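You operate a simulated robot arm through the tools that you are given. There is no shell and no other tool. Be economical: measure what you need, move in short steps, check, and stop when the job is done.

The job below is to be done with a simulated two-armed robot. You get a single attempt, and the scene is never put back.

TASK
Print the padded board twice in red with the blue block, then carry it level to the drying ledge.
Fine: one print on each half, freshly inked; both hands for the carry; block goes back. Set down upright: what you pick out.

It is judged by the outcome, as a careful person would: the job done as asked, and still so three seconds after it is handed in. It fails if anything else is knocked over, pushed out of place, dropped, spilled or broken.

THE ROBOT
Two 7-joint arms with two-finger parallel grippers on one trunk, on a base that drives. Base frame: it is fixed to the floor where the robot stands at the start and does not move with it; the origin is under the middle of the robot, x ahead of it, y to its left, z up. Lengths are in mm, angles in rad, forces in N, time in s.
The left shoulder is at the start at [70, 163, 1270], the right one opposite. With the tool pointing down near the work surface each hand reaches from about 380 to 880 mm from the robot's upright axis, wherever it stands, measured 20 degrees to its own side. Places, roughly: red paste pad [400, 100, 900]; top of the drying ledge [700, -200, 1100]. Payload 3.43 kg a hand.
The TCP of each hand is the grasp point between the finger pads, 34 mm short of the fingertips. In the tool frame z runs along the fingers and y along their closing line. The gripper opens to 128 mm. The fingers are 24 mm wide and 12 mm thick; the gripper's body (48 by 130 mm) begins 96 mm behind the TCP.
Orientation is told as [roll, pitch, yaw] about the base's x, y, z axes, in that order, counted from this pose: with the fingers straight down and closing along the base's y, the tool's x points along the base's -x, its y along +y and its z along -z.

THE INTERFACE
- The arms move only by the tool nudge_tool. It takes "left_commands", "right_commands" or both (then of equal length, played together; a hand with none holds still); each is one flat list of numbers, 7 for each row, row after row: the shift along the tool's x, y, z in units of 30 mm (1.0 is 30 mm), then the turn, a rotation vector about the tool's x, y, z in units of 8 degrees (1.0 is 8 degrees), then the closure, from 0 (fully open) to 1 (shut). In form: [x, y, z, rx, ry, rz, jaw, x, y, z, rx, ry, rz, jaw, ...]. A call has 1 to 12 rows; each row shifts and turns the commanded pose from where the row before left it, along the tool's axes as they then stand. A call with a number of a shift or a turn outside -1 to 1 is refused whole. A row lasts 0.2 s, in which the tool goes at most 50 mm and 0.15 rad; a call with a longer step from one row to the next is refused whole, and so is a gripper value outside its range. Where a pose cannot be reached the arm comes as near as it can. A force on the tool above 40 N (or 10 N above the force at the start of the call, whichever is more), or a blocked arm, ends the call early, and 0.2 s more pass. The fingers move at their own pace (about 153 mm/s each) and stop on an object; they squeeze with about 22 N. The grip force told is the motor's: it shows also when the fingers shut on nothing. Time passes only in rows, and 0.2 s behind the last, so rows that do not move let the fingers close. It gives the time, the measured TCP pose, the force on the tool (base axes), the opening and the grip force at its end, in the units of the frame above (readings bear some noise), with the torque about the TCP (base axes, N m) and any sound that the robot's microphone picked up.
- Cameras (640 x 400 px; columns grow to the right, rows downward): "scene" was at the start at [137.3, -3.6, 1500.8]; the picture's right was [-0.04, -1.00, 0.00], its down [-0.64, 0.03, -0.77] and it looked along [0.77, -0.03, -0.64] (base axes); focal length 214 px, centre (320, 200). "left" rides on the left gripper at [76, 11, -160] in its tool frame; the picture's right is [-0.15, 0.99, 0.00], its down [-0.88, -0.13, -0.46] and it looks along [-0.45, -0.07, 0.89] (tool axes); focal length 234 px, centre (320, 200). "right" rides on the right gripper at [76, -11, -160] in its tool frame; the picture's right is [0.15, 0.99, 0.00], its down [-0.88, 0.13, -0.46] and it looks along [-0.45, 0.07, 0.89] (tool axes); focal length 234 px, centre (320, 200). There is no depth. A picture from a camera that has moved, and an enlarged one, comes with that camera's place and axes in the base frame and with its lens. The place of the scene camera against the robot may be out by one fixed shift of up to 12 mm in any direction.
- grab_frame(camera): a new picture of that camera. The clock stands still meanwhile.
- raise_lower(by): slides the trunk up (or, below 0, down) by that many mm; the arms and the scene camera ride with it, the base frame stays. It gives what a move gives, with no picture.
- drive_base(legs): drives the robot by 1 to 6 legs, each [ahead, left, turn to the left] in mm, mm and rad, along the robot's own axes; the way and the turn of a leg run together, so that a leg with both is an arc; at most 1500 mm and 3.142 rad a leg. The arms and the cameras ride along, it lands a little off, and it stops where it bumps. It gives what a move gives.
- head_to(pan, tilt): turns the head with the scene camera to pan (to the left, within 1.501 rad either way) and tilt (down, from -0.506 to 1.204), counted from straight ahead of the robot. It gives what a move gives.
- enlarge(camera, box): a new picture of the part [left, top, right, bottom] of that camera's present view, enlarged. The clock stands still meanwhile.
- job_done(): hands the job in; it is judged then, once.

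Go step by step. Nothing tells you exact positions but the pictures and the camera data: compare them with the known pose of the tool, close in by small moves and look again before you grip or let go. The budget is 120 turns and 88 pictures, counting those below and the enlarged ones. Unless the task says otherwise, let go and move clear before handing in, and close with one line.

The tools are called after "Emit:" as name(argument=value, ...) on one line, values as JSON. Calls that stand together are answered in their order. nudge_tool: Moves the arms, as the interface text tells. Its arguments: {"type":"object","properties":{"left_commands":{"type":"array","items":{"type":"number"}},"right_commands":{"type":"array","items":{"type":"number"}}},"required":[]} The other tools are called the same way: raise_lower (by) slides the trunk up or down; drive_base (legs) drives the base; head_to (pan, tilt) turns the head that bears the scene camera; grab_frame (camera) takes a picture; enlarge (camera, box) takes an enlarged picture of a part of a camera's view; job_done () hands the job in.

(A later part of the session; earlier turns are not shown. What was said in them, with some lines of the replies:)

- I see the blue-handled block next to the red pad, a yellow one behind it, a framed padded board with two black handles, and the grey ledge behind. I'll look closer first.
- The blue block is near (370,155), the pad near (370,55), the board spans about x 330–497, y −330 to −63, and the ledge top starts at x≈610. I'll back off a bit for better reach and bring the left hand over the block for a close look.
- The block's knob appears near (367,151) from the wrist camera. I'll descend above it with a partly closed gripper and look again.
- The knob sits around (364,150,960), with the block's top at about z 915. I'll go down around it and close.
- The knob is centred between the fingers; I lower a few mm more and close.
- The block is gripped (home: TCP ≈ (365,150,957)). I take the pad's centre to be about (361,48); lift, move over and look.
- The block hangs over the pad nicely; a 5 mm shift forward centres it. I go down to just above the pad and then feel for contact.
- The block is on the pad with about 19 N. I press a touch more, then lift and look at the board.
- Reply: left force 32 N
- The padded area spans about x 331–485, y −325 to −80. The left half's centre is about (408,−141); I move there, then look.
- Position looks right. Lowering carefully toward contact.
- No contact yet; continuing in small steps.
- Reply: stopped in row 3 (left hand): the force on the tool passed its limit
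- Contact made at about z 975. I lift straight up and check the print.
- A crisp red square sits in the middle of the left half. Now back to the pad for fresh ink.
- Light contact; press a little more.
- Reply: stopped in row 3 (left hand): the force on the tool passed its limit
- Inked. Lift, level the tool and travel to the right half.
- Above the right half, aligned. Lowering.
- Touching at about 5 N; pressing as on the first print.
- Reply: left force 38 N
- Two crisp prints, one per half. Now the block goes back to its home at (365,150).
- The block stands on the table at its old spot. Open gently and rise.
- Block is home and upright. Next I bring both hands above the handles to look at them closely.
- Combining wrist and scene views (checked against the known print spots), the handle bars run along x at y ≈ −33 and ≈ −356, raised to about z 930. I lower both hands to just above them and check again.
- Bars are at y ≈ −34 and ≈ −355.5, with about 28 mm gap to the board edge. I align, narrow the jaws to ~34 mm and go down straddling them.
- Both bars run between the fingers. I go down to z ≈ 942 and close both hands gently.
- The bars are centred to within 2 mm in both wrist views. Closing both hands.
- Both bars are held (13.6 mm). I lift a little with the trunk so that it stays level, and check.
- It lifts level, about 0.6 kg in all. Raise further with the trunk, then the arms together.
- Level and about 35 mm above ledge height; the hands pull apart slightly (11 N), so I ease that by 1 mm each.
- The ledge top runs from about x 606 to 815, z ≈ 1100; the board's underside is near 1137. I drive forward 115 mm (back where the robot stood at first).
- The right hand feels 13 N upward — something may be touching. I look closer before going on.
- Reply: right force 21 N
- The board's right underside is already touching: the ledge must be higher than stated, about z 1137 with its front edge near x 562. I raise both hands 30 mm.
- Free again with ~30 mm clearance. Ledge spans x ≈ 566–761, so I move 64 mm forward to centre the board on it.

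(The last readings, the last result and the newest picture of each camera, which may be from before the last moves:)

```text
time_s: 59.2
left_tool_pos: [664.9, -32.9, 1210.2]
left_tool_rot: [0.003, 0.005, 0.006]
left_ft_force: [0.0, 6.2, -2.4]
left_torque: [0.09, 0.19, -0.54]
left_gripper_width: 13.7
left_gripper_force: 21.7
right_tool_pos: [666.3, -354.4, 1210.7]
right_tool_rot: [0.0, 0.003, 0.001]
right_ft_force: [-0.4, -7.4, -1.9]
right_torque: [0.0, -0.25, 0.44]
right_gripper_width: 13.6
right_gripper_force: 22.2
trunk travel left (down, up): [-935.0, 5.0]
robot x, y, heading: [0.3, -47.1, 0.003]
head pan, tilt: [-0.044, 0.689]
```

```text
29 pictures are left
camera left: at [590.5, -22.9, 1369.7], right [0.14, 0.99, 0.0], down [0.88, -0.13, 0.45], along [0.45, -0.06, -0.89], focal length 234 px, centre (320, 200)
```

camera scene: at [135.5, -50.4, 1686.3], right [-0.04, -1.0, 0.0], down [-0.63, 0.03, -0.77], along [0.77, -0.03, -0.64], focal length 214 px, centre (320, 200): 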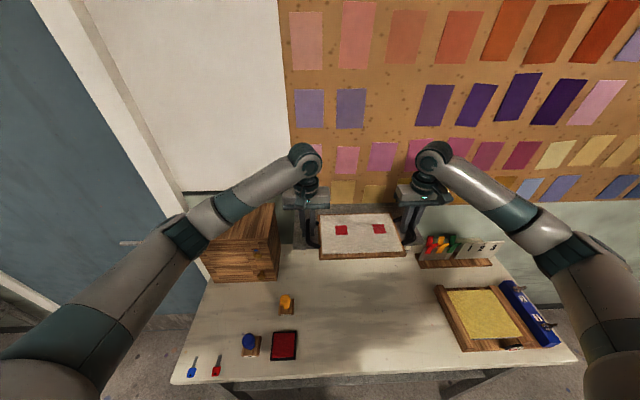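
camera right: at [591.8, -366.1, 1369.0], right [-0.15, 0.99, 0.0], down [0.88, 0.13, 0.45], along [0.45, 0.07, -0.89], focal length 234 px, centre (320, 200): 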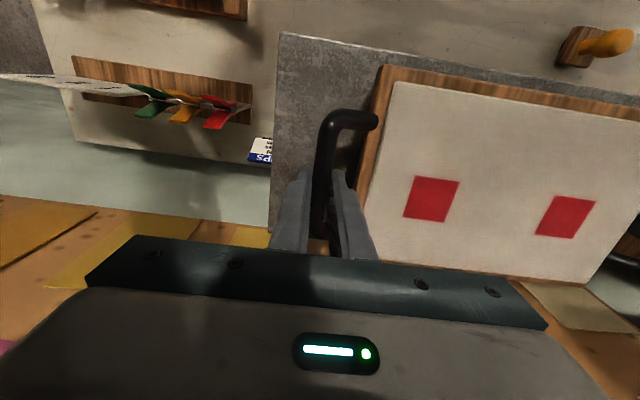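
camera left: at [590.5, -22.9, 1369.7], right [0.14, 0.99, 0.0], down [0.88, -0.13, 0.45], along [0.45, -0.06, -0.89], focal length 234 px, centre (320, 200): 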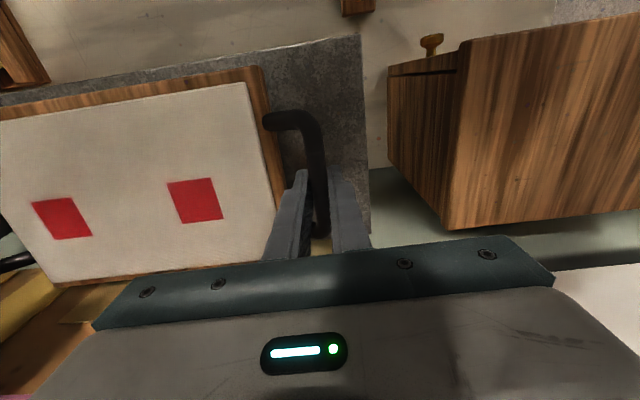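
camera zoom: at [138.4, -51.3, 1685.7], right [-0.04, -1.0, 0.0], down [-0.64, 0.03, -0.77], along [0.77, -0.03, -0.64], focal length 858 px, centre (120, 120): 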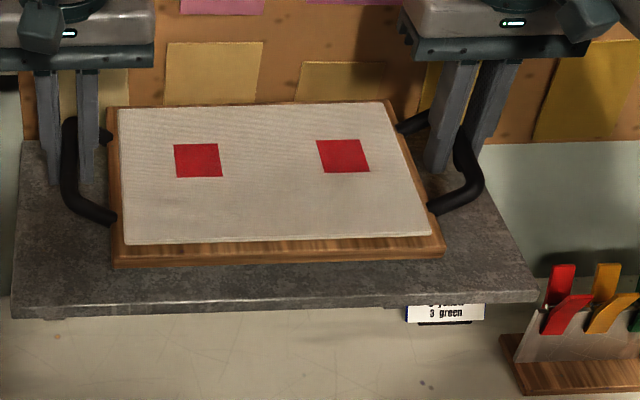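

The board is over the ledge (board 577–753, ledge ≈ 562–760). I shift back 3 mm, ease the side force and lower together.

Emit:
nudge_tool(left_commands=[0.1, 0.03, 0.2, 0, 0, 0, 1, 0, 0, 0.3, 0, 0, 0, 1, 0, 0, 0.2, 0, 0, 0, 1, 0, 0, 0.1, 0, 0, 0, 1, 0, 0, 0, 0, 0, 0, 1], right_commands=[0.1, -0.03, 0.2, 0, 0, 0, 1, 0, 0, 0.3, 0, 0, 0, 1, 0, 0, 0.2, 0, 0, 0, 1, 0, 0, 0.1, 0, 0, 0, 1, 0, 0, 0, 0, 0, 0, 1])

Emit:
enlarge(camera="scene", box=[290, 170, 450, 270])

```text
time_s: 60.4
left_tool_pos: [662.5, -32.7, 1185.4]
left_tool_rot: [0.0, 0.003, 0.005]
left_ft_force: [1.0, -20.6, 5.9]
left_torque: [0.01, 0.39, -0.44]
left_gripper_width: 13.8
left_gripper_force: 21.6
right_tool_pos: [662.5, -354.5, 1186.0]
right_tool_rot: [0.001, 0.002, 0.003]
right_ft_force: [0.4, 19.5, -0.5]
right_torque: [-0.04, 0.29, 0.36]
right_gripper_width: 13.3
right_gripper_force: 21.9
trunk travel left (down, up): [-935.0, 5.0]
robot x, y, heading: [0.9, -45.7, -0.002]
head pan, tilt: [-0.044, 0.689]
```

```text
4.00 times, centred on (370, 220) of scene
camera zoom: at [138.4, -51.5, 1685.9], right [-0.04, -1.0, 0.0], down [-0.64, 0.03, -0.77], along [0.77, -0.03, -0.64], focal length 858 px, centre (120, 120)
```

zoom: 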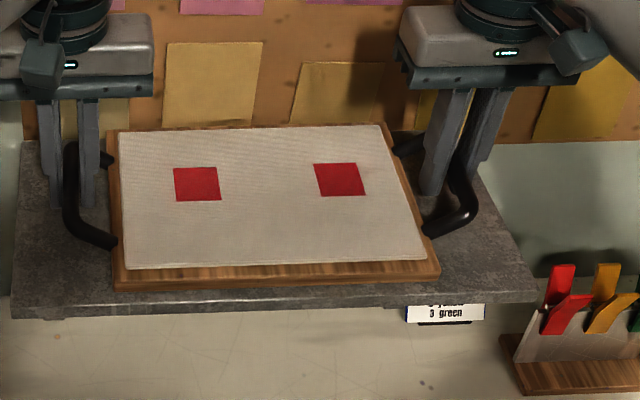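

Contact is starting on the left (6 N up). I ease the sideways tension and lower by a millimetre or two more.

Emit:
nudge_tool(left_commands=[0, -0.05, 0, 0, 0, 0, 1, 0, 0, 0.04, 0, 0, 0, 1, 0, 0, 0, 0, 0, 0, 1], right_commands=[0, 0.05, 0, 0, 0, 0, 1, 0, 0, 0.06, 0, 0, 0, 1, 0, 0, 0, 0, 0, 0, 1])

```text
time_s: 61.2
left_tool_pos: [663.1, -33.1, 1184.5]
left_tool_rot: [0.004, 0.003, 0.006]
left_ft_force: [2.3, -15.3, 10.0]
left_torque: [-0.02, 0.56, -0.52]
left_gripper_width: 13.8
left_gripper_force: 22.2
right_tool_pos: [662.3, -355.4, 1183.3]
right_tool_rot: [-0.001, 0.001, 0.001]
right_ft_force: [1.7, 13.7, 2.0]
right_torque: [-0.05, 0.71, 0.37]
right_gripper_width: 13.7
right_gripper_force: 22.0
trunk travel left (down, up): [-935.0, 5.0]
robot x, y, heading: [0.2, -49.1, 0.003]
head pan, tilt: [-0.044, 0.689]
```

Emit:
nudge_tool(left_commands=[0, -0.06, 0, 0, 0, 0, 1, 0, 0, 0.02, 0, 0, 0, 1, 0, 0, 0, 0, 0, 0, 1], right_commands=[0, 0.06, 0, 0, 0, 0, 1, 0, 0, 0.05, 0, 0, 0, 1, 0, 0, 0, 0, 0, 0, 1])

Emit:
enlarge(camera="scene", box=[306, 210, 434, 290])

```text
time_s: 62.0
left_tool_pos: [661.8, -33.7, 1183.4]
left_tool_rot: [0.005, 0.004, 0.006]
left_ft_force: [1.4, -1.7, 5.0]
left_torque: [0.08, 0.61, -0.54]
left_gripper_width: 13.6
left_gripper_force: 21.6
right_tool_pos: [662.5, -353.5, 1183.1]
right_tool_rot: [-0.002, 0.0, 0.001]
right_ft_force: [3.3, -0.9, 7.1]
right_torque: [-0.09, 0.63, 0.51]
right_gripper_width: 13.6
right_gripper_force: 21.8
trunk travel left (down, up): [-935.0, 5.0]
robot x, y, heading: [1.4, -47.7, -0.002]
head pan, tilt: [-0.044, 0.689]
```

```text
5.00 times, centred on (370, 250) of scene
camera zoom: at [138.0, -51.4, 1685.8], right [-0.04, -1.0, 0.0], down [-0.64, 0.03, -0.77], along [0.77, -0.03, -0.64], focal length 1072 px, centre (70, -50)
```

zoom: 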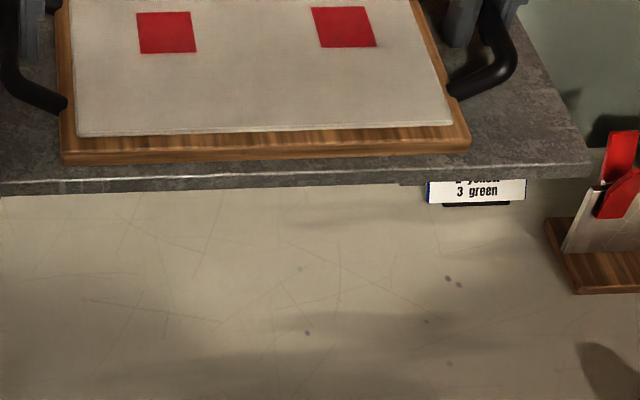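

The board rests on the ledge in both hands' feel, well inside the edges. I open both hands slowly to ~30 mm.

Emit:
nudge_tool(left_commands=[0, 0, 0, 0, 0, 0, 0.88, 0, 0, 0, 0, 0, 0, 0.82, 0, 0, 0, 0, 0, 0, 0.76, 0, 0, 0, 0, 0, 0, 0.76], right_commands=[0, 0, 0, 0, 0, 0, 0.88, 0, 0, 0, 0, 0, 0, 0.82, 0, 0, 0, 0, 0, 0, 0.76, 0, 0, 0, 0, 0, 0, 0.76])

Emit:
enlarge(camera="scene", box=[290, 170, 450, 270])

Emit:
enlarge(camera="left", box=[200, 110, 440, 260])

Emit:
enlarge(camera="right", box=[200, 110, 440, 260])

```text
time_s: 63.0
left_tool_pos: [662.2, -33.8, 1183.0]
left_tool_rot: [0.004, 0.006, 0.004]
left_ft_force: [-0.2, 0.7, -0.2]
left_torque: [0.02, -0.03, 0.01]
left_gripper_width: 30.8
left_gripper_force: 0.0
right_tool_pos: [662.2, -352.7, 1183.4]
right_tool_rot: [-0.001, 0.002, 0.002]
right_ft_force: [-0.1, 0.1, -0.7]
right_torque: [-0.01, -0.01, 0.0]
right_gripper_width: 30.6
right_gripper_force: 0.0
trunk travel left (down, up): [-935.0, 5.0]
robot x, y, heading: [0.0, -47.7, 0.002]
head pan, tilt: [-0.044, 0.689]
```

```text
4.00 times, centred on (370, 220) of scene
camera zoom: at [138.3, -51.1, 1685.7], right [-0.04, -1.0, 0.0], down [-0.64, 0.03, -0.77], along [0.77, -0.03, -0.64], focal length 858 px, centre (120, 120)
```

zoom: 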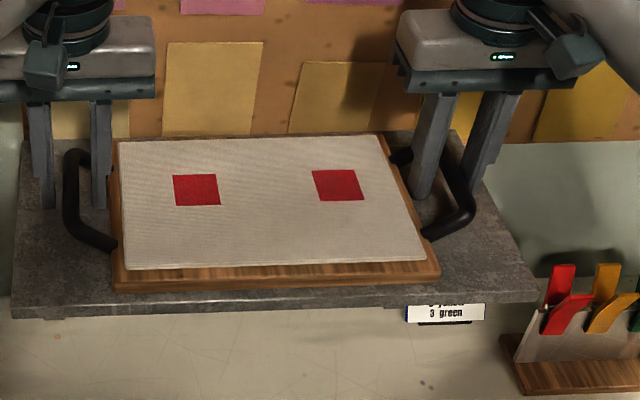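

```text
2.67 times, centred on (320, 185) of left
camera zoom: at [587.1, -24.1, 1343.4], right [0.14, 0.99, 0.0], down [0.88, -0.13, 0.45], along [0.45, -0.06, -0.89], focal length 624 px, centre (320, 240)
```

zoom: 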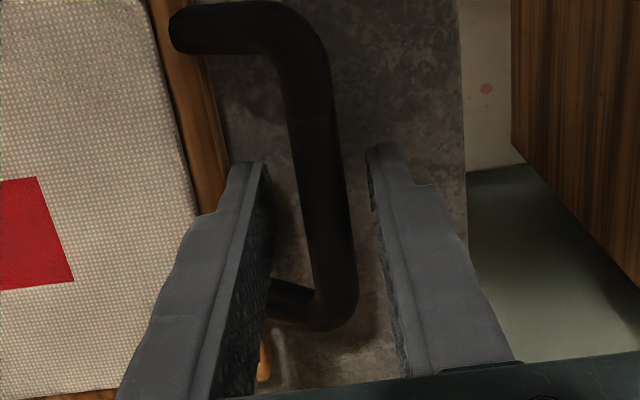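

```text
2.67 times, centred on (320, 185) of right
camera zoom: at [588.2, -365.2, 1342.2], right [-0.15, 0.99, 0.0], down [0.88, 0.13, 0.45], along [0.45, 0.07, -0.89], focal length 624 px, centre (320, 240)
```

zoom: 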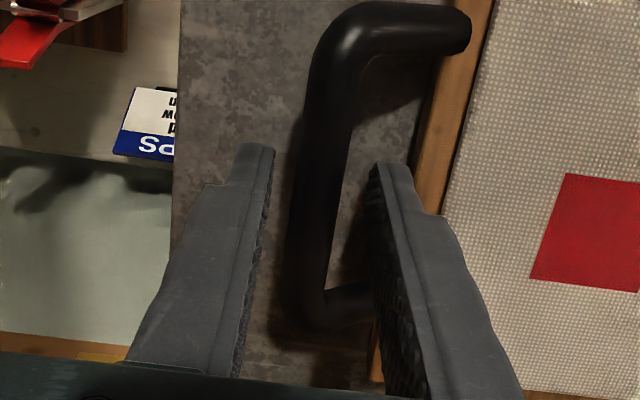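

Released and the board sits flat. Lift both hands straight up.

Emit:
nudge_tool(left_commands=[0, 0, -0.3, 0, 0, 0, 0.76, 0, 0, -0.5, 0, 0, 0, 0.76, 0, 0, -0.7, 0, 0, 0, 0.76, 0, 0, -0.8, 0, 0, 0, 0.76, 0, 0, -0.8, 0, 0, 0, 0.76, 0, 0, 0, 0, 0, 0, 0.76], right_commands=[0, 0, -0.3, 0, 0, 0, 0.76, 0, 0, -0.5, 0, 0, 0, 0.76, 0, 0, -0.7, 0, 0, 0, 0.76, 0, 0, -0.8, 0, 0, 0, 0.76, 0, 0, -0.8, 0, 0, 0, 0.76, 0, 0, 0, 0, 0, 0, 0.76])

Emit:
grab_frame(camera="scene")

```text
time_s: 64.4
left_tool_pos: [663.0, -35.9, 1276.5]
left_tool_rot: [0.003, 0.006, 0.004]
left_ft_force: [0.4, 0.4, -0.5]
left_torque: [0.03, 0.04, 0.02]
left_gripper_width: 30.6
left_gripper_force: 0.2
right_tool_pos: [664.0, -353.8, 1277.5]
right_tool_rot: [0.0, 0.0, 0.002]
right_ft_force: [-0.6, 0.6, 0.0]
right_torque: [-0.03, 0.01, 0.03]
right_gripper_width: 31.0
right_gripper_force: 0.0
trunk travel left (down, up): [-935.0, 5.0]
robot x, y, heading: [1.0, -46.0, 0.004]
head pan, tilt: [-0.044, 0.689]
```

```text
23 pictures are left
camera scene: at [138.7, -51.3, 1685.7], right [-0.04, -1.0, 0.0], down [-0.64, 0.03, -0.77], along [0.77, -0.03, -0.64], focal length 214 px, centre (320, 200)
```

scene: 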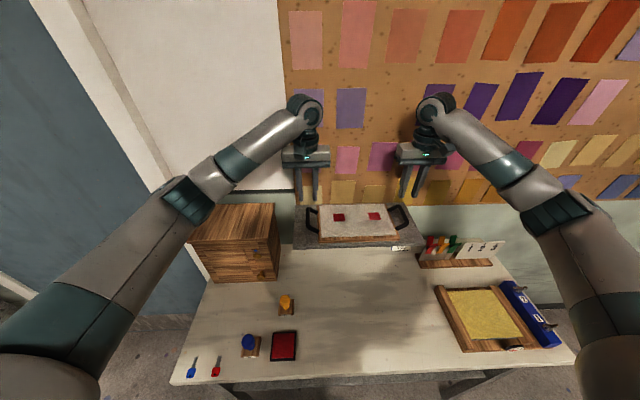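

Everything stands in place. I retract the hands toward the robot and take a last close look.

Emit:
nudge_tool(left_commands=[0.6, 0, -0.5, 0, 0, 0, 0.76, 0.8, 0, -0.3, 0, 0, 0, 0.76, 0.8, 0, 0, 0, 0, 0, 0.76, 0.8, 0, 0, 0, 0, 0, 0.76, 0.8, 0, 0, 0, 0, 0, 0.76, 0.6, 0, 0, 0, 0, 0, 0.76], right_commands=[0.6, 0, -0.5, 0, 0, 0, 0.76, 0.8, 0, -0.3, 0, 0, 0, 0.76, 0.8, 0, 0, 0, 0, 0, 0.76, 0.8, 0, 0, 0, 0, 0, 0.76, 0.8, 0, 0, 0, 0, 0, 0.76, 0.6, 0, 0, 0, 0, 0, 0.76])

Emit:
enlarge(camera="scene", box=[290, 190, 434, 280])

Emit:
enlarge(camera="scene", box=[170, 260, 330, 390])

```text
time_s: 65.8
left_tool_pos: [530.2, -38.1, 1299.9]
left_tool_rot: [0.003, 0.004, 0.008]
left_ft_force: [0.0, -0.9, -0.8]
left_torque: [-0.01, -0.03, -0.01]
left_gripper_width: 30.5
left_gripper_force: 0.1
right_tool_pos: [532.7, -354.4, 1296.6]
right_tool_rot: [-0.001, 0.001, 0.002]
right_ft_force: [0.0, 0.2, 0.1]
right_torque: [0.01, 0.04, 0.02]
right_gripper_width: 31.1
right_gripper_force: 0.1
trunk travel left (down, up): [-935.0, 5.0]
robot x, y, heading: [1.0, -48.8, -0.001]
head pan, tilt: [-0.044, 0.689]
```

```text
4.44 times, centred on (362, 235) of scene
camera zoom: at [137.4, -51.6, 1685.8], right [-0.04, -1.0, 0.0], down [-0.64, 0.03, -0.77], along [0.77, -0.03, -0.64], focal length 953 px, centre (133, 44)
```

zoom: 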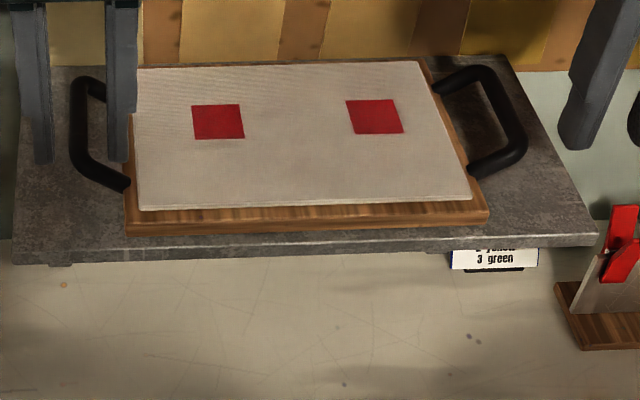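

```text
3.08 times, centred on (250, 325) of scene
camera zoom: at [137.4, -51.6, 1685.8], right [-0.04, -1.0, 0.0], down [-0.64, 0.03, -0.77], along [0.77, -0.03, -0.64], focal length 660 px, centre (535, -185)
```

zoom: 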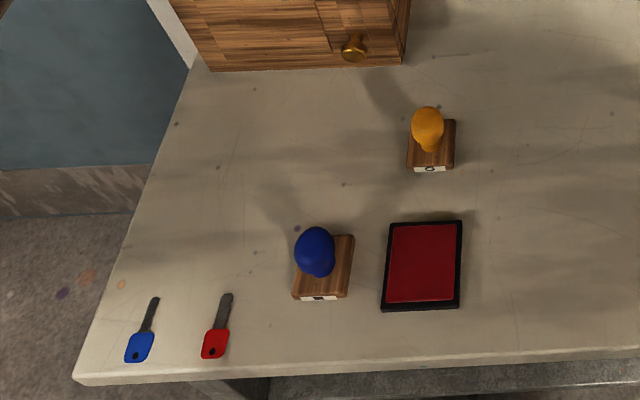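

The board lies flat on the ledge with one clean red square on each half. The block stands upright in its place, and both hands are empty and clear, so I'm handing in.

Emit:
job_done()

```text
The job is handed in.
```

I printed the board in red once on each half, re-inking the blue block in between, then put the block back upright within about 2 mm of where it stood. Both hands carried the board to the drying ledge, where it now lies flat. On the way, the board's underside briefly touched the ledge because the ledge was about 40 mm higher than stated, so I raised the board 30 mm before going on. In the last pictures nothing else had moved.
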